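You operate a simulated robot arm through the tools that you are given. There is no shell and no other tool. Be economical: measure what you need, move in short steps, check, and stop when the job is done.

You are at the controls of a simulated two-armed robot. One attempt, no reset.

JOB
Take the grey tile on the top of the finishing bench and put it away on the top of the white table. Take the yellow foam pad and put it on top of the white test panel. Take the blue buffing pad from the top of the seat moulding and put it in the orange tray. Switch the extractor switch on. Take the blue filter cartridge and put it on the top of the fitter's bench. Put the white wiping pad on the top of the finishing bench away on the top of the drum bench. Fetch the white roller sleeve and set it on top of the blue moulded hatch. Put the brown foam pad on the yellow outline on the press bench. Any order will do. Set down upright: yellow foam pad, blue buffing pad, blue filter cartridge, white wiping pad, brown foam pad.

Only the result counts: the job must be done as asked and must still hold three seconds after the hand-in. Knocking over, shifting, dropping, spilling or breaking anything else fails it.

ROBOT AND FRAMES
Two 7-joint arms with fingered hands on one trunk, on a base that drives. Base frame: it is fixed to the floor where the robot stands at the start and does not move with it; the origin is under the middle of the robot, x ahead of it, y to its left, z up; the surface under the hand at the start is at about z = 880. Lengths are in mm, angles in rad, forces in N, time in s.
The left shoulder is at the start at [34, 92, 1160], the right one opposite. With the tool pointing down near the work surface each hand reaches from about 280 to 540 mm from the robot's upright axis, wherever it stands, measured 20 degrees to its own side. Places, roughly: blue buffing pad (8x5x7 cm) [400, 1500, 1000]; blue filter cartridge (5x5x8 cm) [300, 2000, 500]; blue moulded hatch (19x17x7 cm) [400, 300, 900]; brown foam pad [750, -2000, 750]; extractor switch [300, 1700, 1000]; grey tile (10x8x4 cm) [500, 200, 900]; orange tray (21x23 cm) [240, 2980, 880]; top of the drum bench [-11400, -2500, 800]; top of the fitter's bench [300, 5000, 800]; top of the white table [-13100, 4600, 700]; white roller sleeve (4x4x6 cm) [100, 5200, 400]; white test panel (17x18x5 cm) [400, 700, 500]; white wiping pad (8x6x7 cm) [200, 3200, 900]; yellow foam pad [500, 1000, 500]; yellow outline on the press bench (29x24 cm) [560, -960, 840]. Payload 2.1 kg a hand.
Tool frame (each hand has its own): the origin (TCP) lies between the finger pads and is the grasp point; the fingertips stand 20 mm ahead of it; z points along the fingers, y is the line along which they close. Largest opening 68 mm; the body of the gripper starts 23 mm behind the TCP. The gripper is a hand of 5 fingers: y runs from the thumb to the fingers, the wrist lies at [-10, -79, -131] in the tool frame.
Orientation is told as [roll, pitch, yaw] about the base's x, y, z axes, in that order, counted from this pose: with the fingers straight down and the wrist toward the robot, the tool's x, y and z point along [0, 1, 0], [1, 0, 0] and [0, 0, -1] of the base frame.

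CONTROLS
- The arms move only by the tool apply_moves. It takes "left_rows", "right_rows" or both (then of equal length, played together; a hand with none holds still); each is a list of rows, each an object (a shift or turn left out is 0) with "translation": the shift along the tool's x, y, z in mm, a list of three; "angular": the turn, a rotation vector about the tool's x, y, z in rad, a list of three. In form: [{"translation": [x, y, z], "angular": [wx, wy, wz]}, ...]. A call has 1 to 8 rows; each row is the pose to reach, as a shift and turn from the pose commanded when the call began, along the tool's axes at that moment. A row lasts 0.2 s, in which the tool goes at most 50 mm and 0.15 rad; a call with a longer step from one row to the next is refused whole. Where a pose cannot be reached the arm comes as near as it can. A force on the tool above 40 N (or 10 N above the force at the start of the call, whichever is more), or a blocked arm, ends the call early, and 0.2 s more pass. In this call time passes only in rows, and 0.2 s behind the last. The reply holds the time, the measured pose of the TCP, the force on the tool along the base axes, the opening and the grip force, in the units named above and with some noise, with the torque about the TCP (base axes, N m) and any sound that the robot's microphone picked up.
- Cameras (640 x 400 px; columns grow to the right, rows downward): "scene" is now at [104.8, 54.6, 1327.1]; the picture's right is [0.46, -0.89, 0.00], its down [-0.46, -0.24, -0.86] and it looks along [0.76, 0.39, -0.51] (base axes); focal length 273 px, centre (320, 200). "left" rides on the left gripper at [-54, -58, -72] in its tool frame; the picture's right is [-0.57, -0.39, 0.73], its down [0.73, -0.64, 0.23] and it looks along [0.38, 0.66, 0.65] (tool axes); focal length 226 px, centre (320, 200). "right" rides on the right gripper at [54, -58, -72] in its tool frame; the picture's right is [-0.57, 0.39, -0.73], its down [-0.73, -0.64, 0.23] and it looks along [-0.38, 0.66, 0.65] (tool axes); focal length 226 px, centre (320, 200).
- camera(camera): a new picture of that camera. The clock stands still meanwhile.
- slide_trunk(by): slides the trunk up (or, below 0, down) by that many mm; the arms and the scene camera ride with it, the base frame stays. It gives what a move gives, with no picture.
- base_move(legs): drives the robot by 1 to 6 legs, each [ahead, left, turn to the left] in mm, mm and rad, along the robot's own axes; the way and the turn of a leg run together, so that a leg with both is an arc; at most 1500 mm and 3.142 rad a leg. The arms and the cameras ride along, it lands a little off, and it stops where it bumps. It gives what a move gives.
- set_fingers(index, middle, ring, little, thumb_bend, thumb_turn, hand): sets how far each is bent, from 0 (flat) to 1 (curled in); at 0.3 the hand is open as for a grip, at 0.7 the pads meet at the TCP. One left out holds its place. A second passes; each finger stops where it meets its share of the squeeze, and holds until it gets a number again. It is the only way to open and close the hand. It gives what a move gives, with no picture; readings hold the bend of each and the force on index, middle, ring, little, thumb and palm. thumb_turn goes from beside the hand (0) to across from the fingers (1), as for a grip.
- pan_tilt(pan, tilt): turns the head with the scene camera to pan (to the left, within 1.501 rad either way) and tilt (down, from -0.506 to 1.204), counted from straight ahead of the robot. It gives what a move gives.
- probe_pixels(camera, pixels): for up to 12 pixels [column, row] of the newest picture of that camera ("zoom" is the newest enlarged one), the place [x, y, z] in the base frame of the surface seen there, good to about 3 mm, but the place of the scene camera against the robot may be out by one fixed shift of up to 25 mm in any direction. The clock stands still meanwhile.
- inspect(camera, box): a new picture of the part [left, top, right, bottom] of that camera's present view, enlarged. The clock stands still meanwhile.
- finish_job(): hands the job in; it is judged then, once.

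Keep the steps short. Do not move on a guess: measure, check each grasp and each placing, and mend mistakes. In all there are 145 turns and 190 pictures (those below and enlarged ones count). Leave the grippers open and the arms clear of the work at the hand-in unless told otherwise, and finish with a single line.

The tools are called by a JSON object that holds its "name" and its "arguments". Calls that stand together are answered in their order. apply_moves: Moves the arms, as the interface text tells. Its arguments: {"type":"object","properties":{"left_rows":{"type":"array","items":{"type":"object","properties":{"translation":{"type":"array","items":{"type":"number"}},"angular":{"type":"array","items":{"type":"number"}}}}},"right_rows":{"type":"array","items":{"type":"object","properties":{"translation":{"type":"array","items":{"type":"number"}},"angular":{"type":"array","items":{"type":"number"}}}}}},"required":[]} The other tools are called the same way: slide_trunk (by) slides the trunk up or down; set_fingers (index, middle, ring, little, thumb_bend, thumb_turn, hand) moves the fingers one by one; base_move (legs) drives the base; pan_tilt (pan, tilt) turns the head that bears the scene camera; camera (camera) takes a picture; probe_pixels (camera, pixels) gives the place of the surface under pixels of a picture; inspect (camera, box) takes an enlarged picture of a part of a camera's view; finish_job () hands the job in.

At the start:

```text
t: 0.0
left_position: [245.7, 328.1, 1153.2]
left_tool_rot: [0.001, 0.001, 0.0]
left_force: [0.0, -0.7, 1.0]
left_moment: [-0.03, 0.02, -0.02]
left_width: 67.4
left_grip_force: 0.0
left_shape: jaw
left_bend: [0.3, 0.3, 0.3, 0.3, 0.3, 0.98]
left_finger forces: [0.1, 0.1, 0.0, 0.0, 0.0, 0.1]
right_position: [295.7, 49.2, 1168.0]
right_tool_rot: [-0.001, 0.001, 0.001]
right_force: [1.5, -0.8, -0.4]
right_moment: [0.03, -0.01, 0.03]
right_width: 67.8
right_grip_force: 0.1
right_shape: jaw
right_bend: [0.3, 0.3, 0.3, 0.3, 0.3, 0.98]
right_finger forces: [0.1, 0.0, 0.0, 0.1, 0.0, 0.0]
trunk travel left (down, up): [-400.0, 504.0]
robot x, y, heading: [-0.5, -0.4, -0.003]
head pan, tilt: [0.476, 0.538]
```

scene: 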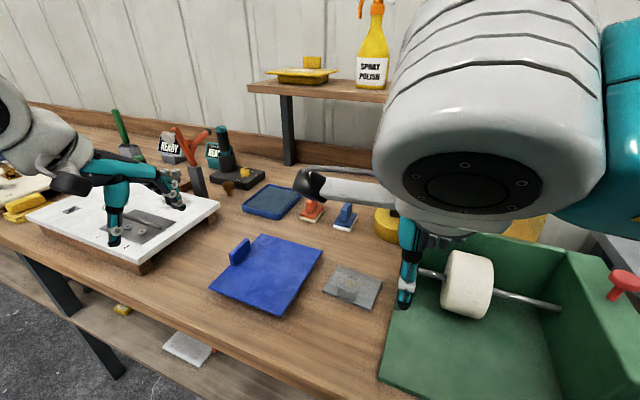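
right: 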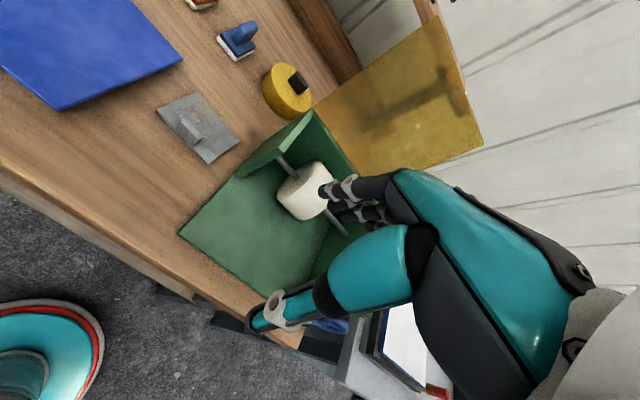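
left: 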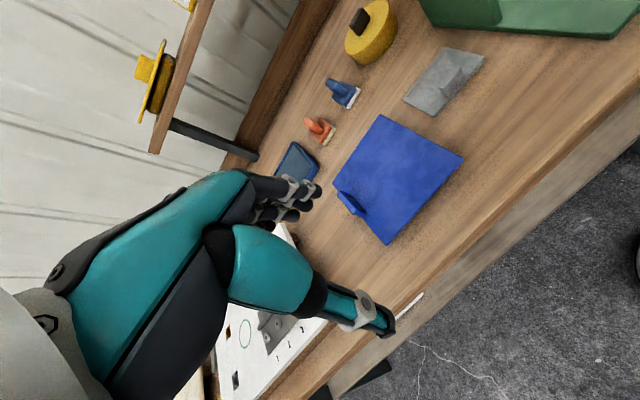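

I see the grey tile near scene (352,288) and right-cam (197,127). I'll measure it first with both hand cameras.

{"name": "inspect", "arguments": {"camera": "right", "box": [140, 70, 300, 170]}}

{"name": "probe_pixels", "arguments": {"camera": "right", "pixels": [[197, 93], [157, 108], [238, 141], [208, 162], [185, 125], [198, 140], [190, 118], [205, 148], [150, 140], [30, 60], [100, 60]]}}

{"name": "probe_pixels", "arguments": {"camera": "scene", "pixels": [[337, 264], [382, 280], [370, 309], [323, 292], [350, 282], [352, 295], [268, 270], [240, 250], [188, 348], [123, 309], [120, 220]]}}

```text
4.00 times, centred on (220, 120) of right
```

zoom: 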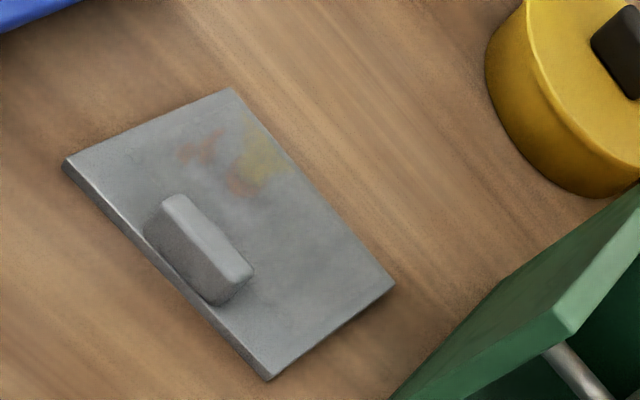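

```text
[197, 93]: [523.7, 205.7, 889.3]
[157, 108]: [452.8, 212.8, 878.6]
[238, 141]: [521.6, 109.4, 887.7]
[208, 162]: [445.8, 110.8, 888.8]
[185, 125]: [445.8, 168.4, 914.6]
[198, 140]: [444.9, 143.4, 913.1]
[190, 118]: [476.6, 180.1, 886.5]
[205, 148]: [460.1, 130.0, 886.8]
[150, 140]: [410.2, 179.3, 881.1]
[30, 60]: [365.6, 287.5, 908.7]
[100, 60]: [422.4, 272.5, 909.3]
```

```text
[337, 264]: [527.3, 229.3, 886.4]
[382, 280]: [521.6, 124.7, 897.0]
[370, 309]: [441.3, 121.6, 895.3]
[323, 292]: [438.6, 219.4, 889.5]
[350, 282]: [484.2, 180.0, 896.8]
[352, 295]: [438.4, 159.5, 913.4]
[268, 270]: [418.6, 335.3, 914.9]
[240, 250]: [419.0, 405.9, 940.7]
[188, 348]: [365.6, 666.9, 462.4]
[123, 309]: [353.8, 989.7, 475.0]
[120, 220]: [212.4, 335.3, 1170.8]
```

Tile measured (handle around x≈447, y≈155, top 914). I'll do the brown foam pad first, so I look to the right.

{"name": "pan_tilt", "arguments": {"pan": -1.2, "tilt": 0.4}}

{"name": "camera", "arguments": {"camera": "scene"}}

{"name": "pan_tilt", "arguments": {"pan": 1.2, "tilt": 0.5}}

{"name": "camera", "arguments": {"camera": "scene"}}

```text
t: 1.7
left_position: [246.6, 328.4, 1153.0]
left_tool_rot: [0.0, 0.0, 0.0]
left_force: [0.0, 1.1, -0.2]
left_moment: [-0.03, 0.0, 0.01]
left_width: 68.0
left_grip_force: 0.0
left_shape: jaw
left_bend: [0.3, 0.3, 0.3, 0.3, 0.3, 0.98]
left_finger forces: [0.0, 0.0, 0.0, 0.0, 0.1, 0.0]
right_position: [295.6, 47.5, 1168.4]
right_tool_rot: [0.001, 0.0, 0.001]
right_force: [1.0, -1.0, -0.3]
right_moment: [0.03, -0.04, 0.03]
right_width: 67.7
right_grip_force: 0.0
right_shape: jaw
right_bend: [0.3, 0.3, 0.3, 0.3, 0.3, 0.98]
right_finger forces: [0.0, 0.0, 0.1, 0.0, 0.0, 0.0]
trunk travel left (down, up): [-400.0, 504.0]
robot x, y, heading: [-0.4, 0.5, 0.001]
head pan, tilt: [-1.201, 0.4]
```

```text
185 pictures are left
```

scene: 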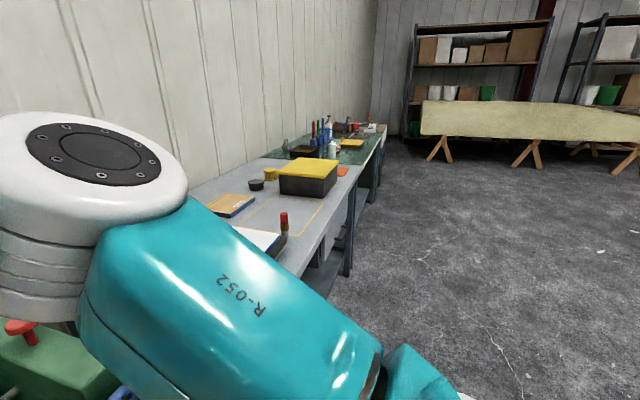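

```text
t: 3.9
left_position: [246.2, 329.0, 1152.9]
left_tool_rot: [0.001, 0.0, -0.001]
left_force: [0.8, -1.4, -0.1]
left_moment: [-0.01, 0.0, 0.01]
left_width: 67.4
left_grip_force: 0.1
left_shape: jaw
left_bend: [0.3, 0.3, 0.3, 0.3, 0.3, 0.98]
left_finger forces: [0.1, 0.0, 0.0, 0.1, 0.1, 0.1]
right_position: [294.2, 48.1, 1168.4]
right_tool_rot: [-0.001, 0.001, 0.0]
right_force: [0.5, -0.1, 0.7]
right_moment: [0.01, 0.04, 0.02]
right_width: 67.7
right_grip_force: 0.1
right_shape: jaw
right_bend: [0.3, 0.3, 0.3, 0.3, 0.3, 0.98]
right_finger forces: [0.0, 0.0, 0.0, 0.0, 0.0, 0.0]
trunk travel left (down, up): [-400.0, 504.0]
robot x, y, heading: [-2.3, 0.1, -0.0]
head pan, tilt: [1.201, 0.499]
```

```text
184 pictures are left
```

scene: 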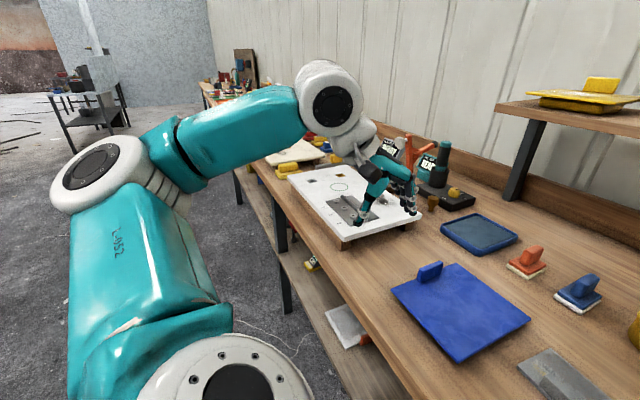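

Drive right to the press bench, backing off slightly first, and look.

{"name": "base_move", "arguments": {"legs": [[-250, 0, 0], [0, -1300, 0]]}}

{"name": "pan_tilt", "arguments": {"pan": -0.5, "tilt": 0.6}}

{"name": "camera", "arguments": {"camera": "scene"}}

```text
t: 11.8
left_position: [-6.8, -961.8, 1153.3]
left_tool_rot: [0.001, 0.001, -0.011]
left_force: [0.6, -0.4, -0.6]
left_moment: [-0.02, 0.0, 0.0]
left_width: 67.6
left_grip_force: 0.1
left_shape: jaw
left_bend: [0.3, 0.3, 0.3, 0.3, 0.3, 0.98]
left_finger forces: [0.1, 0.1, 0.0, 0.0, 0.0, 0.0]
right_position: [38.9, -1243.8, 1168.0]
right_tool_rot: [0.001, -0.001, -0.01]
right_force: [0.2, -0.5, -0.7]
right_moment: [0.0, 0.0, -0.01]
right_width: 67.5
right_grip_force: 0.1
right_shape: jaw
right_bend: [0.3, 0.3, 0.3, 0.3, 0.3, 0.98]
right_finger forces: [0.1, 0.1, 0.0, 0.0, 0.0, 0.0]
trunk travel left (down, up): [-400.0, 504.0]
robot x, y, heading: [-255.4, -1288.9, -0.013]
head pan, tilt: [1.201, 0.499]
```

```text
t: 13.5
left_position: [-6.5, -963.0, 1152.8]
left_tool_rot: [0.0, -0.001, -0.01]
left_force: [-0.1, 0.6, 0.3]
left_moment: [0.02, 0.0, 0.01]
left_width: 67.8
left_grip_force: 0.0
left_shape: jaw
left_bend: [0.3, 0.3, 0.3, 0.3, 0.3, 0.98]
left_finger forces: [0.0, 0.0, 0.1, 0.1, 0.0, 0.0]
right_position: [39.1, -1243.6, 1168.0]
right_tool_rot: [0.0, -0.001, -0.011]
right_force: [1.4, 0.0, -0.9]
right_moment: [-0.01, 0.0, 0.0]
right_width: 67.8
right_grip_force: 0.0
right_shape: jaw
right_bend: [0.3, 0.3, 0.3, 0.3, 0.3, 0.98]
right_finger forces: [0.0, 0.1, 0.0, 0.0, 0.0, 0.0]
trunk travel left (down, up): [-400.0, 504.0]
robot x, y, heading: [-254.0, -1288.9, -0.015]
head pan, tilt: [-0.499, 0.6]
```

```text
183 pictures are left
```

scene: 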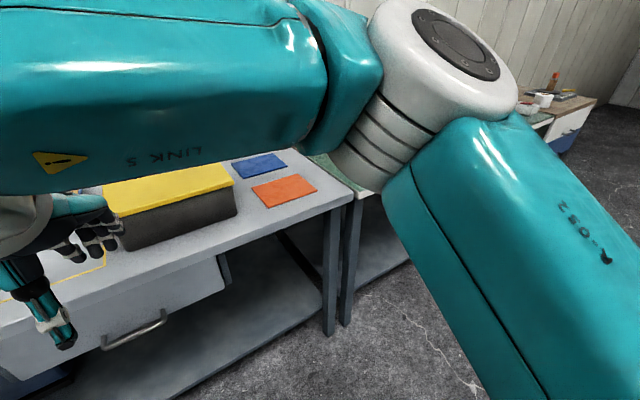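

Probe the bench edge, then move on further right.

{"name": "probe_pixels", "arguments": {"camera": "scene", "pixels": [[350, 190], [200, 230], [120, 275], [170, 190], [284, 190], [335, 320], [120, 345], [90, 265]]}}

{"name": "base_move", "arguments": {"legs": [[0, -650, 0.015]]}}

{"name": "pan_tilt", "arguments": {"pan": 0.0, "tilt": 0.5}}

{"name": "camera", "arguments": {"camera": "scene"}}

{"name": "camera", "arguments": {"camera": "right"}}

```text
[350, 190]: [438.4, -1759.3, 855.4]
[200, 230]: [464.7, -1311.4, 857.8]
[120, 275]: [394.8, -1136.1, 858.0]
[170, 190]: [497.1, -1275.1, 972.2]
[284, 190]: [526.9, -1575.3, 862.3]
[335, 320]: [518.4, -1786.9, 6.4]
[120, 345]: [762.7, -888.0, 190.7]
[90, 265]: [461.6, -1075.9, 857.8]
```

```text
t: 17.2
left_position: [-13.8, -1614.2, 1153.0]
left_tool_rot: [0.0, -0.001, 0.009]
left_force: [0.2, -0.7, -0.4]
left_moment: [0.0, -0.03, 0.02]
left_width: 67.5
left_grip_force: 0.0
left_shape: jaw
left_bend: [0.3, 0.3, 0.3, 0.3, 0.3, 0.98]
left_finger forces: [0.0, 0.0, 0.1, 0.0, 0.1, 0.0]
right_position: [37.9, -1895.4, 1168.2]
right_tool_rot: [0.0, 0.001, 0.009]
right_force: [0.3, 0.1, -1.0]
right_moment: [0.0, 0.02, 0.02]
right_width: 67.7
right_grip_force: 0.1
right_shape: jaw
right_bend: [0.3, 0.3, 0.3, 0.3, 0.3, 0.98]
right_finger forces: [0.0, 0.0, 0.0, 0.1, 0.0, 0.0]
trunk travel left (down, up): [-400.0, 504.0]
robot x, y, heading: [-259.5, -1948.8, 0.009]
head pan, tilt: [-0.499, 0.6]
```

```text
t: 18.1
left_position: [-13.9, -1614.3, 1154.2]
left_tool_rot: [0.001, 0.001, 0.009]
left_force: [-0.3, 0.5, 0.7]
left_moment: [-0.02, 0.02, -0.02]
left_width: 67.6
left_grip_force: 0.1
left_shape: jaw
left_bend: [0.3, 0.3, 0.3, 0.3, 0.3, 0.98]
left_finger forces: [0.0, 0.0, 0.0, 0.0, 0.1, 0.0]
right_position: [36.9, -1895.4, 1168.1]
right_tool_rot: [0.0, 0.001, 0.009]
right_force: [-0.9, -1.0, 0.7]
right_moment: [0.04, -0.01, -0.02]
right_width: 67.7
right_grip_force: 0.0
right_shape: jaw
right_bend: [0.3, 0.3, 0.3, 0.3, 0.3, 0.98]
right_finger forces: [0.1, 0.1, 0.0, 0.1, 0.0, 0.1]
trunk travel left (down, up): [-400.0, 504.0]
robot x, y, heading: [-261.1, -1945.5, 0.012]
head pan, tilt: [0.0, 0.499]
```

```text
182 pictures are left
```

scene: 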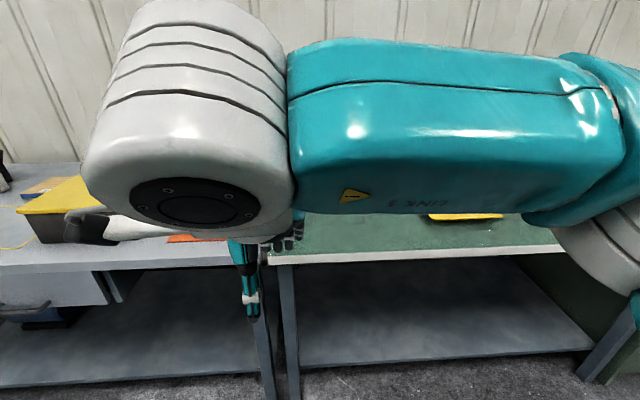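

```text
181 pictures are left
```

right: 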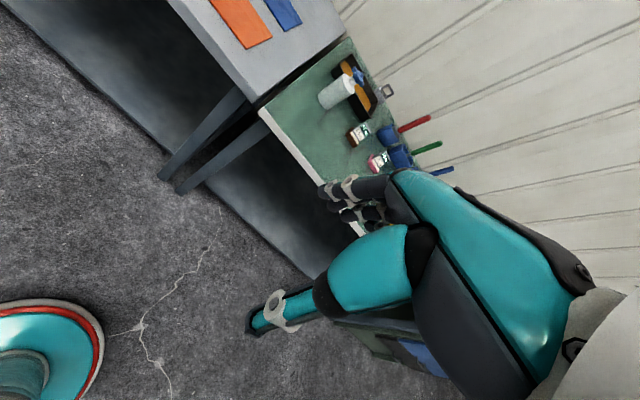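

{"name": "inspect", "arguments": {"camera": "right", "box": [280, 40, 480, 190]}}

{"name": "probe_pixels", "arguments": {"camera": "right", "pixels": [[340, 75], [370, 100], [335, 92], [355, 75], [320, 130], [270, 110], [320, 185], [356, 136], [378, 160]]}}

```text
2.67 times, centred on (380, 115) of right
```

zoom: 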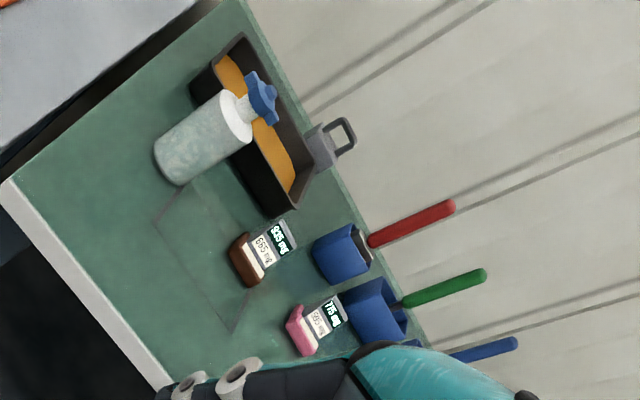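

```text
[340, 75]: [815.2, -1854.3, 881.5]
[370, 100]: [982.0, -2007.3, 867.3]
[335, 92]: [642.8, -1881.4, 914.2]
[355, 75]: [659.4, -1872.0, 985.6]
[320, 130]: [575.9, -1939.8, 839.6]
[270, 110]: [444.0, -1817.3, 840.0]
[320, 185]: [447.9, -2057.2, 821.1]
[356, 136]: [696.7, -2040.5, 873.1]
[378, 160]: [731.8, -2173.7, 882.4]
```

Brown labelled block seen at right-cam (356,136) ≈ [697,-2040,873]. I drive closer to look properly.

{"name": "base_move", "arguments": {"legs": [[350, 60, -0.012]]}}

{"name": "pan_tilt", "arguments": {"pan": -0.1, "tilt": 0.55}}

{"name": "camera", "arguments": {"camera": "scene"}}

{"name": "camera", "arguments": {"camera": "right"}}

{"name": "camera", "arguments": {"camera": "left"}}

```text
t: 20.4
left_position: [341.1, -1557.3, 1153.1]
left_tool_rot: [0.001, 0.0, -0.005]
left_force: [0.1, 0.1, 0.1]
left_moment: [-0.01, -0.02, -0.02]
left_width: 67.7
left_grip_force: 0.1
left_shape: jaw
left_bend: [0.3, 0.3, 0.3, 0.3, 0.3, 0.98]
left_finger forces: [0.0, 0.0, 0.0, 0.1, 0.1, 0.1]
right_position: [389.5, -1837.7, 1168.2]
right_tool_rot: [0.0, 0.001, -0.003]
right_force: [0.8, -0.1, -0.3]
right_moment: [-0.02, 0.01, -0.04]
right_width: 67.3
right_grip_force: 0.1
right_shape: jaw
right_bend: [0.3, 0.3, 0.3, 0.3, 0.3, 0.98]
right_finger forces: [0.1, 0.0, 0.0, 0.0, 0.0, 0.0]
trunk travel left (down, up): [-400.0, 504.0]
robot x, y, heading: [91.1, -1882.8, -0.001]
head pan, tilt: [0.0, 0.499]
```

```text
t: 21.1
left_position: [342.8, -1558.2, 1153.3]
left_tool_rot: [0.0, 0.0, -0.002]
left_force: [-0.1, 0.0, -0.2]
left_moment: [0.04, -0.01, -0.04]
left_width: 68.0
left_grip_force: 0.0
left_shape: jaw
left_bend: [0.3, 0.3, 0.3, 0.3, 0.3, 0.98]
left_finger forces: [0.0, 0.0, 0.0, 0.0, 0.0, 0.1]
right_position: [388.7, -1837.3, 1168.8]
right_tool_rot: [0.0, 0.0, -0.003]
right_force: [-0.8, 0.5, 0.1]
right_moment: [-0.04, 0.0, -0.05]
right_width: 67.7
right_grip_force: 0.0
right_shape: jaw
right_bend: [0.3, 0.3, 0.3, 0.3, 0.3, 0.98]
right_finger forces: [0.1, 0.0, 0.1, 0.0, 0.0, 0.0]
trunk travel left (down, up): [-400.0, 504.0]
robot x, y, heading: [91.0, -1880.6, -0.002]
head pan, tilt: [-0.099, 0.55]
```

```text
179 pictures are left
```

scene: 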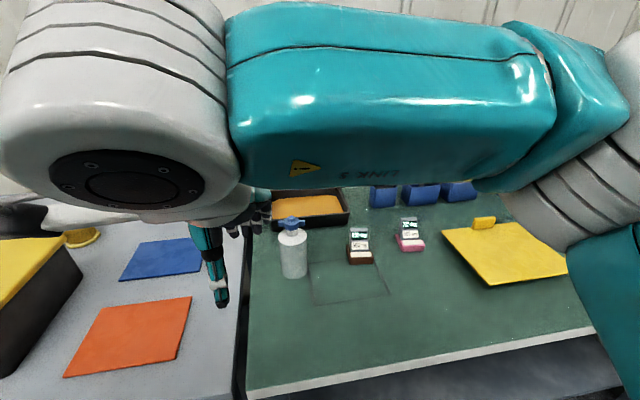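

```text
178 pictures are left
```

right: 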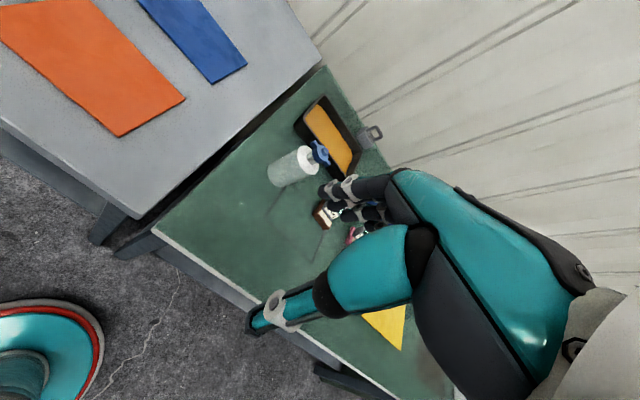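

```text
177 pictures are left
```

left: 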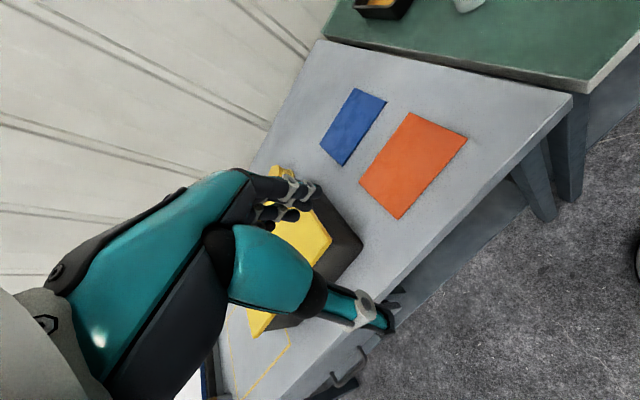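

{"name": "inspect", "arguments": {"camera": "scene", "box": [300, 180, 460, 280]}}

{"name": "probe_pixels", "arguments": {"camera": "scene", "pixels": [[360, 257], [349, 255], [372, 255], [358, 235], [410, 245], [410, 232], [350, 280], [315, 300], [370, 293], [310, 262], [250, 392], [500, 270]]}}

```text
4.00 times, centred on (380, 230) of scene
```

zoom: 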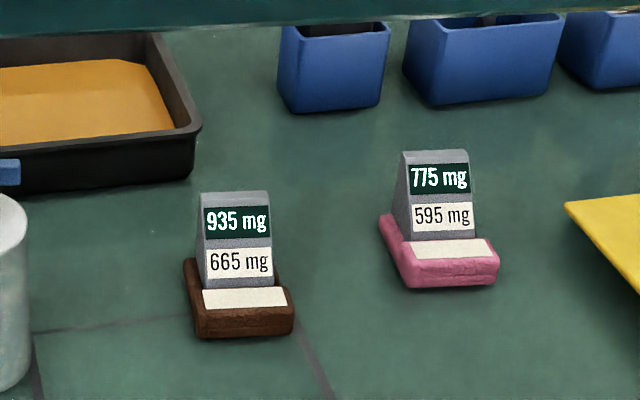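

```text
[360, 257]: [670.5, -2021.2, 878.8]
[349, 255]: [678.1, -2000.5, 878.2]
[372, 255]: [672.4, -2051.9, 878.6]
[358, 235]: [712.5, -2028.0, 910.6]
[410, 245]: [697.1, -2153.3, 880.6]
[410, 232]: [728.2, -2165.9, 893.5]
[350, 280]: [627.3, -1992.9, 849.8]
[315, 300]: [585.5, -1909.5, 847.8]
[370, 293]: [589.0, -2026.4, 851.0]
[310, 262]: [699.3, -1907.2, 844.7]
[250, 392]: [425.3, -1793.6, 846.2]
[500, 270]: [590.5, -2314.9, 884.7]
```

The brown pad (with grey labelled handle) is at ≈[690,-2028]. I check base size with the right camera ring, and move ahead.

{"name": "probe_pixels", "arguments": {"camera": "right", "pixels": [[103, 345], [70, 310], [20, 305], [60, 380]]}}

{"name": "base_move", "arguments": {"legs": [[130, 20, 0]]}}

```text
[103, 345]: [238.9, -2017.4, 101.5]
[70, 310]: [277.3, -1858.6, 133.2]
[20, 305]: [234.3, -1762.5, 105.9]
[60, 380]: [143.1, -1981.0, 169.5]
```

```text
t: 22.4
left_position: [473.1, -1535.8, 1153.3]
left_tool_rot: [0.0, -0.001, -0.005]
left_force: [0.5, 0.1, -0.3]
left_moment: [-0.02, -0.03, -0.03]
left_width: 67.6
left_grip_force: 0.1
left_shape: jaw
left_bend: [0.3, 0.3, 0.3, 0.3, 0.3, 0.98]
left_finger forces: [0.0, 0.0, 0.1, 0.0, 0.1, 0.0]
right_position: [521.1, -1817.6, 1167.8]
right_tool_rot: [0.001, 0.002, -0.003]
right_force: [0.1, 0.9, -0.7]
right_moment: [-0.02, 0.01, -0.03]
right_width: 67.8
right_grip_force: 0.0
right_shape: jaw
right_bend: [0.3, 0.3, 0.3, 0.3, 0.3, 0.98]
right_finger forces: [0.0, 0.0, 0.0, 0.1, 0.0, 0.1]
trunk travel left (down, up): [-400.0, 504.0]
robot x, y, heading: [226.4, -1862.5, -0.006]
head pan, tilt: [-0.099, 0.55]
```

Move the right hand sideways so its camera looks at the pad.

{"name": "apply_moves", "arguments": {"right_rows": [{"translation": [-45, 0, 15]}, {"translation": [-90, 0, 30]}, {"translation": [-130, 0, 50]}]}}

{"name": "camera", "arguments": {"camera": "right"}}

```text
t: 23.2
left_position: [472.0, -1537.3, 1153.1]
left_tool_rot: [0.001, 0.0, -0.004]
left_force: [0.6, 0.4, -0.2]
left_moment: [-0.01, 0.02, -0.02]
left_width: 67.8
left_grip_force: 0.0
left_shape: jaw
left_bend: [0.3, 0.3, 0.3, 0.3, 0.3, 0.98]
left_finger forces: [0.1, 0.1, 0.1, 0.0, 0.1, 0.0]
right_position: [520.4, -1947.9, 1118.9]
right_tool_rot: [-0.001, 0.001, -0.001]
right_force: [-0.7, -0.6, -0.3]
right_moment: [0.02, -0.01, 0.0]
right_width: 67.7
right_grip_force: 0.0
right_shape: jaw
right_bend: [0.3, 0.3, 0.3, 0.3, 0.3, 0.98]
right_finger forces: [0.0, 0.1, 0.0, 0.0, 0.0, 0.0]
trunk travel left (down, up): [-400.0, 504.0]
robot x, y, heading: [224.3, -1862.8, -0.008]
head pan, tilt: [-0.099, 0.55]
```

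```text
175 pictures are left
```

right: 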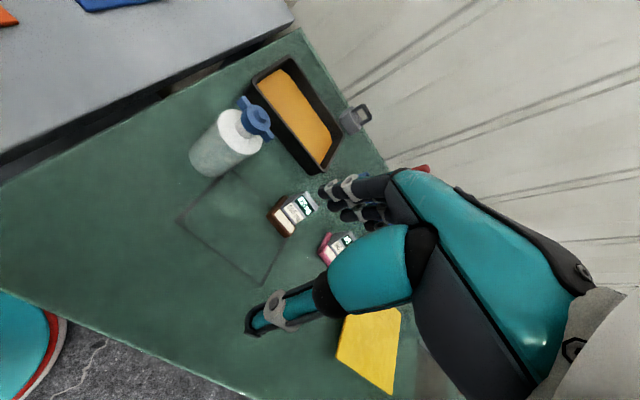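

{"name": "inspect", "arguments": {"camera": "right", "box": [252, 180, 332, 245]}}

{"name": "probe_pixels", "arguments": {"camera": "zoom", "pixels": [[120, 180], [290, 460], [190, 230], [280, 340], [300, 170], [380, 120], [440, 110], [505, 205], [345, 170], [430, 290], [380, 240], [250, 290]]}}

```text
6.15 times, centred on (292, 212) of right
```

zoom: 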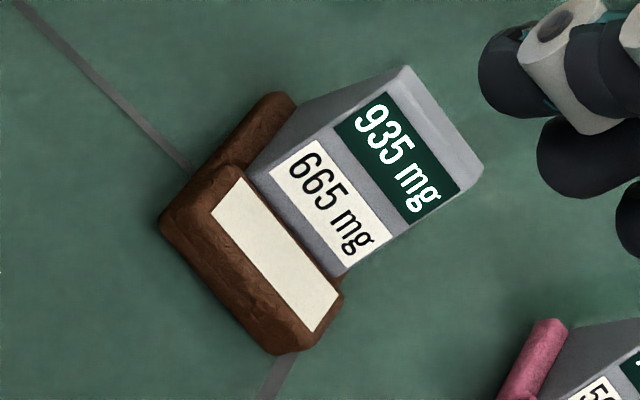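

```text
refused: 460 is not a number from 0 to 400
```

{"name": "probe_pixels", "arguments": {"camera": "zoom", "pixels": [[175, 215], [285, 345], [240, 170], [330, 280], [255, 175], [343, 268], [405, 72], [475, 170], [300, 120], [270, 105], [390, 80], [455, 185]]}}

```text
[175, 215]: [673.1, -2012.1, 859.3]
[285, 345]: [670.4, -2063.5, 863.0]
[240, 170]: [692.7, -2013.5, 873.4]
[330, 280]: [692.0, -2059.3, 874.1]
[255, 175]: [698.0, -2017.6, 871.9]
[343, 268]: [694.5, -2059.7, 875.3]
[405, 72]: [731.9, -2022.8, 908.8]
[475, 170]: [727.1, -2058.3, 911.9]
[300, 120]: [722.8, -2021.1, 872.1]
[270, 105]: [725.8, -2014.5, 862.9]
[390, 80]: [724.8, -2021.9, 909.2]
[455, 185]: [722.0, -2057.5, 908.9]
```

Handle measured: y −2019…−2059, x 700–735, top z 910. I'll grip it across y, so turn the right hand −90° yaw with a 45° forward tilt (first part).

{"name": "apply_moves", "arguments": {"right_rows": [{"angular": [-0.0511, 0.0511, 0.1234]}, {"angular": [-0.1022, 0.1022, 0.2468]}, {"angular": [-0.1533, 0.1533, 0.3702]}, {"angular": [-0.2044, 0.2044, 0.4936]}, {"angular": [-0.2555, 0.2555, 0.617]}, {"angular": [-0.3066, 0.3066, 0.7404]}, {"angular": [-0.3577, 0.3577, 0.8638]}, {"angular": [-0.4088, 0.4088, 0.9872]}]}}

{"name": "apply_moves", "arguments": {"right_rows": [{"angular": [-0.0511, 0.0511, 0.1234]}, {"angular": [-0.1022, 0.1022, 0.2468]}, {"angular": [-0.1533, 0.1533, 0.3702]}, {"angular": [-0.2044, 0.2044, 0.4936]}]}}

{"name": "camera", "arguments": {"camera": "right"}}

```text
t: 25.0
left_position: [473.0, -1536.2, 1151.2]
left_tool_rot: [-0.001, 0.0, -0.005]
left_force: [-0.6, -0.4, -0.3]
left_moment: [-0.01, 0.0, 0.01]
left_width: 67.4
left_grip_force: 0.2
left_shape: jaw
left_bend: [0.3, 0.3, 0.3, 0.3, 0.3, 0.98]
left_finger forces: [0.0, 0.0, 0.0, 0.1, 0.1, 0.0]
right_position: [520.5, -1946.7, 1118.0]
right_tool_rot: [0.538, -0.145, -1.058]
right_force: [0.5, 0.0, 0.0]
right_moment: [0.0, -0.03, -0.01]
right_width: 67.7
right_grip_force: 0.1
right_shape: jaw
right_bend: [0.3, 0.3, 0.3, 0.3, 0.3, 0.98]
right_finger forces: [0.1, 0.0, 0.0, 0.1, 0.0, 0.0]
trunk travel left (down, up): [-400.0, 504.0]
robot x, y, heading: [225.8, -1863.1, -0.005]
head pan, tilt: [-0.099, 0.55]
```

```text
t: 26.0
left_position: [473.7, -1536.4, 1153.3]
left_tool_rot: [0.0, 0.0, -0.003]
left_force: [-0.4, -0.4, -0.4]
left_moment: [0.01, -0.03, -0.01]
left_width: 67.7
left_grip_force: 0.2
left_shape: jaw
left_bend: [0.3, 0.3, 0.3, 0.3, 0.3, 0.98]
left_finger forces: [0.0, 0.1, 0.0, 0.0, 0.0, 0.0]
right_position: [520.6, -1947.6, 1118.3]
right_tool_rot: [0.786, 0.002, -1.574]
right_force: [0.5, 0.8, -0.5]
right_moment: [0.02, -0.03, 0.0]
right_width: 67.5
right_grip_force: 0.1
right_shape: jaw
right_bend: [0.3, 0.3, 0.3, 0.3, 0.3, 0.98]
right_finger forces: [0.0, 0.0, 0.0, 0.1, 0.0, 0.0]
trunk travel left (down, up): [-400.0, 504.0]
robot x, y, heading: [227.7, -1864.1, -0.011]
head pan, tilt: [-0.099, 0.55]
```

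```text
173 pictures are left
```

right: 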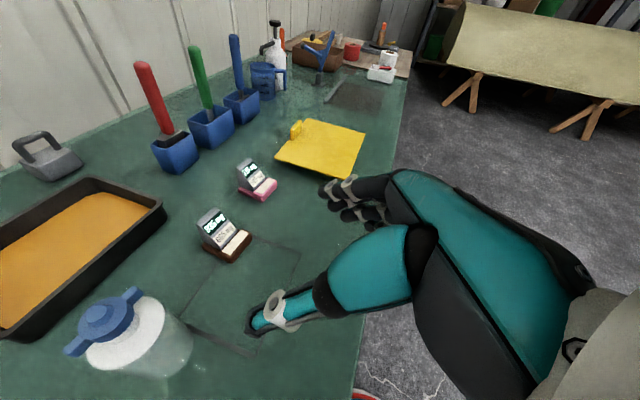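

Orientation as intended. Side view of the brown pad at (222,235); check it enlarged.

{"name": "inspect", "arguments": {"camera": "right", "box": [180, 190, 276, 250]}}

{"name": "probe_pixels", "arguments": {"camera": "right", "pixels": [[199, 220], [215, 210], [205, 240], [218, 251], [236, 233], [226, 218], [150, 320], [100, 315], [133, 293], [150, 270]]}}

```text
6.67 times, centred on (228, 220) of right
```

zoom: 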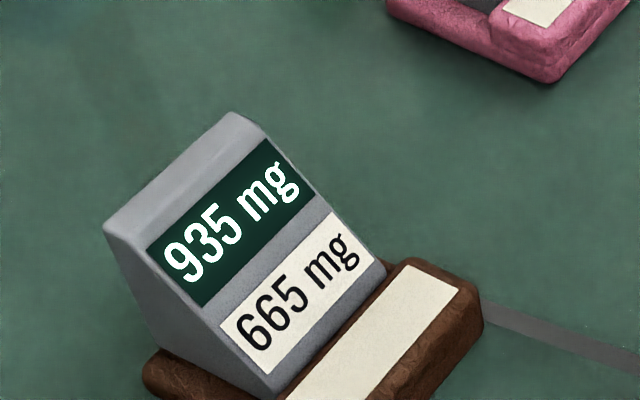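

```text
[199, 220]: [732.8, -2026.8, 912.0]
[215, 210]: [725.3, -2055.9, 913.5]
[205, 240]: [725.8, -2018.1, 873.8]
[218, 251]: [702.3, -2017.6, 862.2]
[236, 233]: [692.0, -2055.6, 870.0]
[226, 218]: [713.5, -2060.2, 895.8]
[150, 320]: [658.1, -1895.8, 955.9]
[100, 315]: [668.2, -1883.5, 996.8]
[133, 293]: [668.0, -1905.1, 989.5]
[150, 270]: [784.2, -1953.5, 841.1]
```

The bottle (y up to ≈−1905) is near the wrist path; I go to a pre-grasp point back along the approach and check clearance.

{"name": "apply_moves", "arguments": {"right_rows": [{"translation": [0, 46, 0]}, {"translation": [0, 92, 0]}, {"translation": [-3, 92, 45]}, {"translation": [-6, 92, 90]}, {"translation": [-10, 92, 135]}]}}

{"name": "pan_tilt", "arguments": {"pan": 0.0, "tilt": 0.75}}

{"name": "camera", "arguments": {"camera": "scene"}}

{"name": "camera", "arguments": {"camera": "right"}}

```text
t: 27.2
left_position: [473.4, -1536.9, 1153.2]
left_tool_rot: [-0.001, 0.0, -0.003]
left_force: [-0.2, 0.2, 0.1]
left_moment: [0.0, 0.01, -0.02]
left_width: 67.8
left_grip_force: 0.0
left_shape: jaw
left_bend: [0.3, 0.3, 0.3, 0.3, 0.3, 0.98]
left_finger forces: [0.0, 0.0, 0.1, 0.0, 0.0, 0.1]
right_position: [609.1, -2039.5, 1015.1]
right_tool_rot: [0.782, -0.003, -1.571]
right_force: [0.3, 0.3, 0.8]
right_moment: [0.0, 0.04, 0.02]
right_width: 67.8
right_grip_force: 0.1
right_shape: jaw
right_bend: [0.3, 0.3, 0.3, 0.3, 0.3, 0.98]
right_finger forces: [0.0, 0.0, 0.0, 0.0, 0.0, 0.1]
right hand out of reach, approached as far as the arm can: row 2
trunk travel left (down, up): [-400.0, 504.0]
robot x, y, heading: [226.5, -1864.9, -0.001]
head pan, tilt: [-0.099, 0.55]
```

```text
t: 27.9
left_position: [473.2, -1538.2, 1152.9]
left_tool_rot: [0.0, 0.001, -0.003]
left_force: [-0.5, 0.7, -0.2]
left_moment: [0.01, -0.02, 0.01]
left_width: 68.0
left_grip_force: 0.2
left_shape: jaw
left_bend: [0.3, 0.3, 0.3, 0.3, 0.3, 0.98]
left_finger forces: [0.1, 0.0, 0.0, 0.0, 0.0, 0.0]
right_position: [608.1, -2038.9, 1017.2]
right_tool_rot: [0.785, 0.001, -1.571]
right_force: [0.2, -0.3, 0.4]
right_moment: [-0.03, -0.02, 0.01]
right_width: 67.5
right_grip_force: 0.2
right_shape: jaw
right_bend: [0.3, 0.3, 0.3, 0.3, 0.3, 0.98]
right_finger forces: [0.1, 0.0, 0.0, 0.1, 0.0, 0.0]
trunk travel left (down, up): [-400.0, 504.0]
robot x, y, heading: [222.8, -1863.9, -0.005]
head pan, tilt: [0.0, 0.75]
```

```text
171 pictures are left
```

scene: 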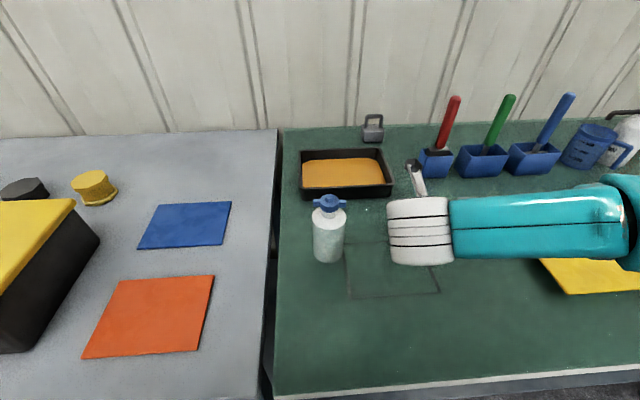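

```text
170 pictures are left
```

right: 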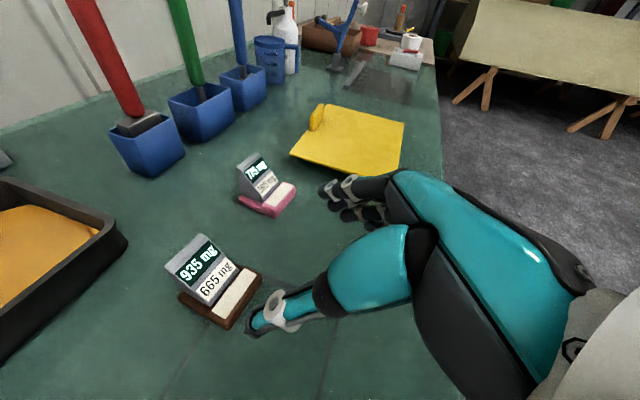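

Clear of the bottle. Advance 110 mm along the fingers and recheck.

{"name": "apply_moves", "arguments": {"right_rows": [{"translation": [-1, 1, 40]}, {"translation": [-2, 1, 80]}, {"translation": [-3, 1, 115]}]}}

{"name": "camera", "arguments": {"camera": "right"}}

{"name": "camera", "arguments": {"camera": "scene"}}

```text
t: 28.7
left_position: [472.9, -1537.7, 1153.2]
left_tool_rot: [0.001, 0.001, -0.004]
left_force: [-0.9, 0.0, -0.5]
left_moment: [0.02, 0.01, -0.02]
left_width: 67.5
left_grip_force: 0.1
left_shape: jaw
left_bend: [0.3, 0.3, 0.3, 0.3, 0.3, 0.98]
left_finger forces: [0.1, 0.0, 0.0, 0.1, 0.1, 0.1]
right_position: [687.0, -2040.9, 931.4]
right_tool_rot: [0.784, -0.002, -1.571]
right_force: [-0.1, 0.1, -0.3]
right_moment: [-0.01, 0.02, 0.0]
right_width: 67.7
right_grip_force: 0.1
right_shape: jaw
right_bend: [0.3, 0.3, 0.3, 0.3, 0.3, 0.98]
right_finger forces: [0.0, 0.1, 0.0, 0.0, 0.1, 0.0]
trunk travel left (down, up): [-400.0, 504.0]
robot x, y, heading: [220.6, -1866.4, 0.0]
head pan, tilt: [0.0, 0.75]
```

```text
169 pictures are left
```

right: 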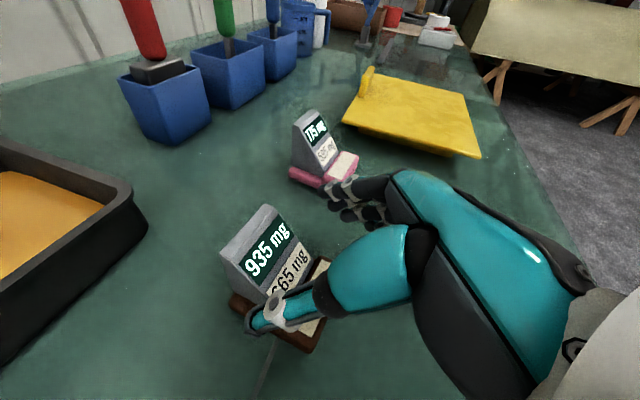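

```text
168 pictures are left
```

scene: 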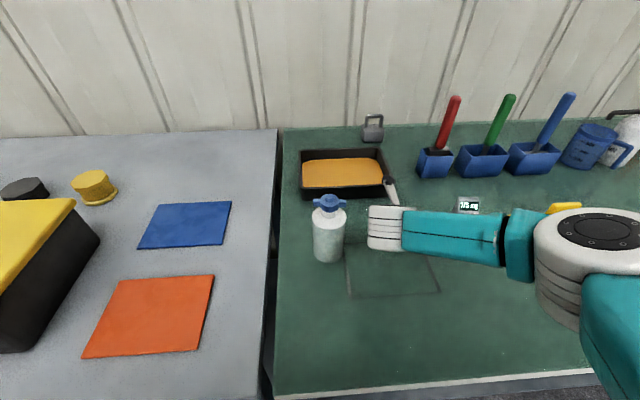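

Still clear. Final advance of 48 mm, then close.

{"name": "apply_moves", "arguments": {"right_rows": [{"translation": [0, 0, 25]}, {"translation": [0, 0, 47]}]}}

{"name": "camera", "arguments": {"camera": "right"}}

```text
t: 29.3
left_position: [473.7, -1536.8, 1152.9]
left_tool_rot: [0.0, 0.0, -0.004]
left_force: [0.5, 0.2, -0.2]
left_moment: [-0.02, 0.03, 0.02]
left_width: 67.5
left_grip_force: 0.0
left_shape: jaw
left_bend: [0.3, 0.3, 0.3, 0.3, 0.3, 0.98]
left_finger forces: [0.1, 0.0, 0.1, 0.0, 0.0, 0.1]
right_position: [720.6, -2040.8, 899.2]
right_tool_rot: [0.782, 0.001, -1.571]
right_force: [0.1, -0.2, -0.1]
right_moment: [0.03, 0.02, 0.03]
right_width: 67.8
right_grip_force: 0.1
right_shape: jaw
right_bend: [0.3, 0.3, 0.3, 0.3, 0.3, 0.98]
right_finger forces: [0.0, 0.0, 0.0, 0.1, 0.0, 0.0]
trunk travel left (down, up): [-400.0, 504.0]
robot x, y, heading: [227.3, -1863.7, -0.001]
head pan, tilt: [0.0, 0.75]
```

```text
167 pictures are left
```

right: 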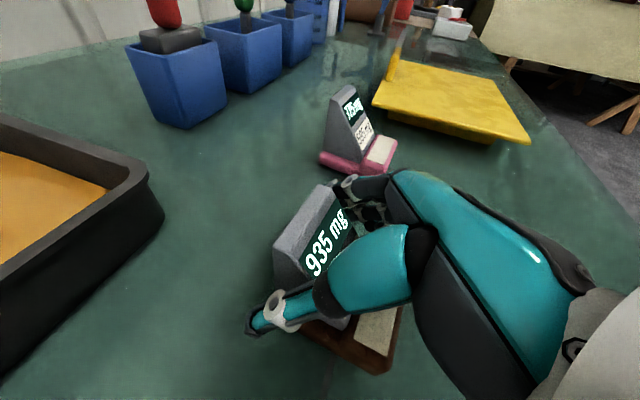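

Handle sits between thumb and fingers; close.

{"name": "set_fingers", "arguments": {"hand": "right", "index": 0.7, "middle": 0.7, "ring": 0.7, "little": 0.7, "thumb_bend": 0.7}}

{"name": "apply_moves", "arguments": {"right_rows": [{"translation": [20, 0, -20]}, {"translation": [45, 0, -45]}]}}

{"name": "camera", "arguments": {"camera": "right"}}

```text
t: 30.3
left_position: [473.1, -1536.3, 1152.9]
left_tool_rot: [0.0, 0.0, -0.003]
left_force: [-0.6, 0.3, 0.4]
left_moment: [0.0, -0.01, 0.0]
left_width: 67.7
left_grip_force: 0.1
left_shape: jaw
left_bend: [0.3, 0.3, 0.3, 0.3, 0.3, 0.98]
left_finger forces: [0.0, 0.1, 0.0, 0.0, 0.0, 0.0]
right_position: [720.5, -2039.9, 898.5]
right_tool_rot: [0.787, -0.001, -1.571]
right_force: [1.1, -2.0, 5.7]
right_moment: [-0.17, -0.02, -0.02]
right_width: 34.1
right_grip_force: 18.4
right_shape: fingers
right_bend: [0.56, 0.6, 0.61, 0.64, 0.48, 0.92]
right_finger forces: [6.0, 5.0, 3.9, 3.8, 18.5, 0.0]
trunk travel left (down, up): [-400.0, 504.0]
robot x, y, heading: [226.9, -1862.7, -0.002]
head pan, tilt: [0.0, 0.75]
```

```text
t: 30.9
left_position: [474.4, -1536.9, 1153.0]
left_tool_rot: [0.0, 0.0, -0.004]
left_force: [1.2, 0.5, -0.4]
left_moment: [0.03, -0.01, -0.03]
left_width: 67.8
left_grip_force: 0.0
left_shape: jaw
left_bend: [0.3, 0.3, 0.3, 0.3, 0.3, 0.98]
left_finger forces: [0.0, 0.1, 0.1, 0.0, 0.0, 0.0]
right_position: [720.3, -2041.2, 961.6]
right_tool_rot: [0.785, -0.001, -1.573]
right_force: [0.3, 0.3, -1.1]
right_moment: [-0.02, 0.0, -0.01]
right_width: 33.8
right_grip_force: 17.5
right_shape: fingers
right_bend: [0.56, 0.6, 0.62, 0.64, 0.48, 0.92]
right_finger forces: [6.4, 4.6, 3.4, 3.0, 17.7, 0.0]
trunk travel left (down, up): [-400.0, 504.0]
robot x, y, heading: [227.1, -1861.6, -0.005]
head pan, tilt: [0.0, 0.75]
```

```text
166 pictures are left
```

right: 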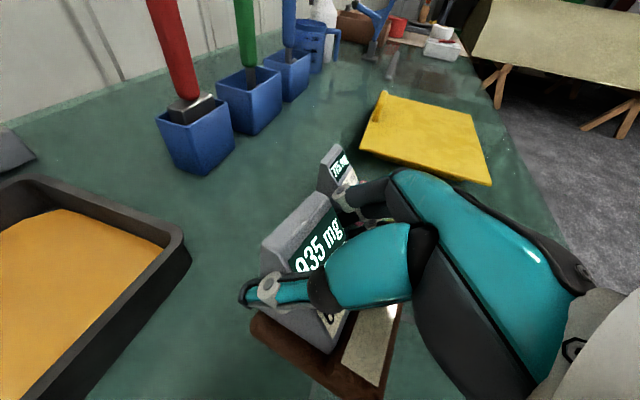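

Lifted securely. Retract up and back, clear of the bottle.

{"name": "apply_moves", "arguments": {"right_rows": [{"translation": [10, 0, -45]}, {"translation": [20, 0, -90]}, {"translation": [20, 0, -135]}, {"translation": [20, 0, -180]}, {"translation": [20, -20, -222]}, {"translation": [20, -60, -245]}, {"translation": [20, -92, -260]}]}}

{"name": "base_move", "arguments": {"legs": [[-330, 0, 0], [0, 860, 0]]}}

{"name": "pan_tilt", "arguments": {"pan": 0.1, "tilt": 0.55}}

{"name": "camera", "arguments": {"camera": "scene"}}

{"name": "camera", "arguments": {"camera": "left"}}

```text
t: 32.5
left_position: [472.7, -1535.8, 1152.4]
left_tool_rot: [-0.001, 0.0, -0.005]
left_force: [-0.4, 0.4, 0.2]
left_moment: [0.04, 0.01, 0.01]
left_width: 67.9
left_grip_force: 0.0
left_shape: jaw
left_bend: [0.3, 0.3, 0.3, 0.3, 0.3, 0.98]
left_finger forces: [0.0, 0.0, 0.1, 0.0, 0.0, 0.0]
right_position: [551.2, -1948.9, 1160.4]
right_tool_rot: [0.785, -0.002, -1.574]
right_force: [-0.2, 0.0, -0.1]
right_moment: [-0.01, 0.0, -0.01]
right_width: 33.8
right_grip_force: 16.5
right_shape: fingers
right_bend: [0.56, 0.61, 0.62, 0.65, 0.48, 0.92]
right_finger forces: [6.4, 4.3, 3.2, 2.8, 16.8, 0.0]
trunk travel left (down, up): [-400.0, 504.0]
robot x, y, heading: [225.4, -1861.3, -0.001]
head pan, tilt: [0.0, 0.75]
```

```text
t: 38.9
left_position: [140.4, -679.3, 1152.9]
left_tool_rot: [0.001, 0.0, -0.001]
left_force: [0.4, -0.9, 0.5]
left_moment: [0.0, -0.05, 0.02]
left_width: 67.8
left_grip_force: 0.0
left_shape: jaw
left_bend: [0.3, 0.3, 0.3, 0.3, 0.3, 0.98]
left_finger forces: [0.0, 0.1, 0.1, 0.0, 0.0, 0.0]
right_position: [221.1, -1090.1, 1161.7]
right_tool_rot: [0.784, 0.001, -1.571]
right_force: [0.1, 0.4, -0.1]
right_moment: [-0.02, 0.0, 0.0]
right_width: 33.5
right_grip_force: 16.5
right_shape: fingers
right_bend: [0.56, 0.61, 0.62, 0.65, 0.48, 0.92]
right_finger forces: [6.3, 4.3, 3.2, 2.7, 16.8, 0.0]
trunk travel left (down, up): [-400.0, 504.0]
robot x, y, heading: [-103.6, -1009.2, -0.002]
head pan, tilt: [0.0, 0.75]
```

```text
t: 39.6
left_position: [141.0, -679.8, 1152.3]
left_tool_rot: [-0.001, -0.001, -0.002]
left_force: [-0.1, 0.2, -0.1]
left_moment: [0.0, 0.04, -0.02]
left_width: 67.9
left_grip_force: 0.0
left_shape: jaw
left_bend: [0.3, 0.3, 0.3, 0.3, 0.3, 0.98]
left_finger forces: [0.0, 0.1, 0.0, 0.1, 0.1, 0.0]
right_position: [220.8, -1090.2, 1161.0]
right_tool_rot: [0.783, 0.0, -1.57]
right_force: [-0.7, -0.7, 0.1]
right_moment: [-0.02, -0.01, 0.02]
right_width: 33.5
right_grip_force: 16.6
right_shape: fingers
right_bend: [0.56, 0.61, 0.62, 0.65, 0.48, 0.92]
right_finger forces: [6.3, 4.3, 3.2, 2.7, 16.7, 0.1]
trunk travel left (down, up): [-400.0, 504.0]
robot x, y, heading: [-104.1, -1005.9, -0.005]
head pan, tilt: [0.099, 0.55]
```

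```text
165 pictures are left
```

scene: 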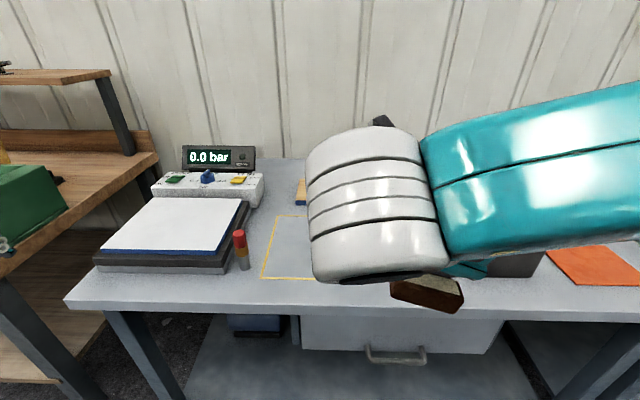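

```text
164 pictures are left
```

left: 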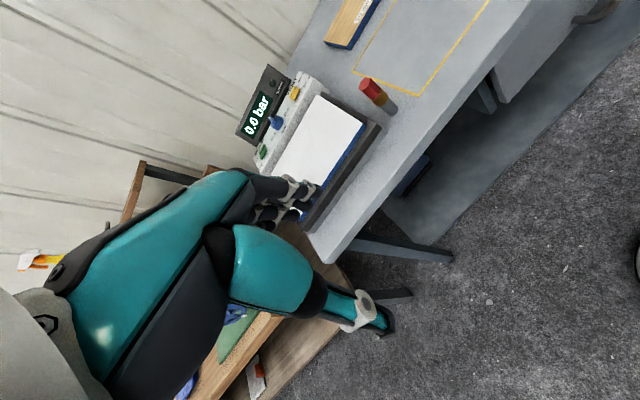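

Yellow outline visible; measure its corners and neighbours with the left camera.

{"name": "probe_pixels", "arguments": {"camera": "left", "pixels": [[415, 96], [353, 72], [487, 4], [395, 2], [372, 85], [390, 106], [345, 48], [380, 5], [440, 60], [430, 130], [475, 95], [340, 30]]}}

{"name": "probe_pixels", "arguments": {"camera": "scene", "pixels": [[262, 277], [276, 216], [320, 276], [240, 240], [300, 195], [440, 290], [515, 265]]}}

```text
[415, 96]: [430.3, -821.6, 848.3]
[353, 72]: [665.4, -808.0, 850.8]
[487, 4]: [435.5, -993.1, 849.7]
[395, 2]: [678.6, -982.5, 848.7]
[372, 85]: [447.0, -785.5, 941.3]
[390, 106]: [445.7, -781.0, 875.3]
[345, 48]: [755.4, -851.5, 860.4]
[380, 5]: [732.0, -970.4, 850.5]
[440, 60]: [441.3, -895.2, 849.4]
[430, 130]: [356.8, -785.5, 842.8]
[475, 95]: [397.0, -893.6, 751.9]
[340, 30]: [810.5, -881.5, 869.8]
```

```text
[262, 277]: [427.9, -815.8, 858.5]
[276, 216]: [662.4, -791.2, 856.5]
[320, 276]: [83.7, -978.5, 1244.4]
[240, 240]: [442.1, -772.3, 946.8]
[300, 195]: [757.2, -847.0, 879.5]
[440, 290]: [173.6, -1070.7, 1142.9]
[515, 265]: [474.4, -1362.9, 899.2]
```

Outline spans x 432–672, y −815…−1103 (surface 849), centre ≈(552,−958). Drive so the right hand can reach it.

{"name": "base_move", "arguments": {"legs": [[209, 225, 0.004]]}}

{"name": "pan_tilt", "arguments": {"pan": 0.0, "tilt": 0.75}}

{"name": "camera", "arguments": {"camera": "scene"}}

```text
t: 41.6
left_position: [348.0, -457.8, 1153.8]
left_tool_rot: [0.0, 0.0, 0.004]
left_force: [-0.3, -0.2, 0.0]
left_moment: [-0.02, -0.02, -0.05]
left_width: 67.9
left_grip_force: 0.1
left_shape: jaw
left_bend: [0.3, 0.3, 0.3, 0.3, 0.3, 0.98]
left_finger forces: [0.1, 0.1, 0.1, 0.0, 0.0, 0.0]
right_position: [429.8, -868.8, 1161.0]
right_tool_rot: [0.784, 0.0, -1.565]
right_force: [0.4, 0.0, -0.7]
right_moment: [-0.01, -0.01, 0.0]
right_width: 33.7
right_grip_force: 16.6
right_shape: fingers
right_bend: [0.56, 0.61, 0.62, 0.65, 0.48, 0.92]
right_finger forces: [6.2, 4.3, 3.2, 2.7, 16.9, 0.0]
trunk travel left (down, up): [-400.0, 504.0]
robot x, y, heading: [105.4, -789.1, 0.005]
head pan, tilt: [0.099, 0.55]
```

```text
t: 42.4
left_position: [348.9, -458.4, 1153.8]
left_tool_rot: [0.0, 0.0, 0.003]
left_force: [0.1, 0.1, -0.1]
left_moment: [0.0, 0.01, 0.01]
left_width: 67.8
left_grip_force: 0.2
left_shape: jaw
left_bend: [0.3, 0.3, 0.3, 0.3, 0.3, 0.98]
left_finger forces: [0.1, 0.1, 0.1, 0.0, 0.0, 0.0]
right_position: [428.8, -867.3, 1160.3]
right_tool_rot: [0.784, -0.001, -1.566]
right_force: [-1.4, -0.2, -0.5]
right_moment: [0.03, 0.02, 0.0]
right_width: 33.7
right_grip_force: 16.7
right_shape: fingers
right_bend: [0.56, 0.61, 0.62, 0.65, 0.48, 0.92]
right_finger forces: [6.3, 4.3, 3.2, 2.8, 16.8, 0.1]
trunk travel left (down, up): [-400.0, 504.0]
robot x, y, heading: [103.1, -784.8, 0.003]
head pan, tilt: [0.0, 0.75]
```

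```text
163 pictures are left
```

scene: 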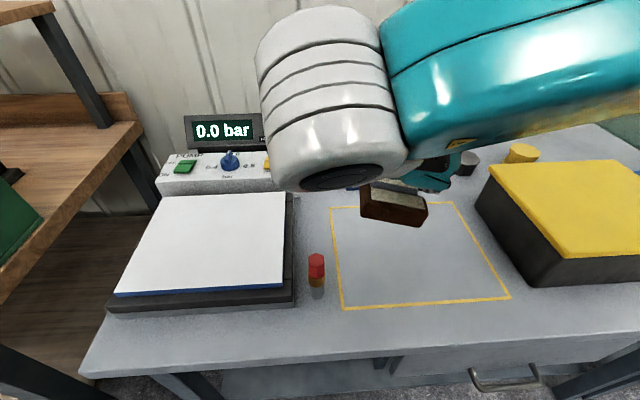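

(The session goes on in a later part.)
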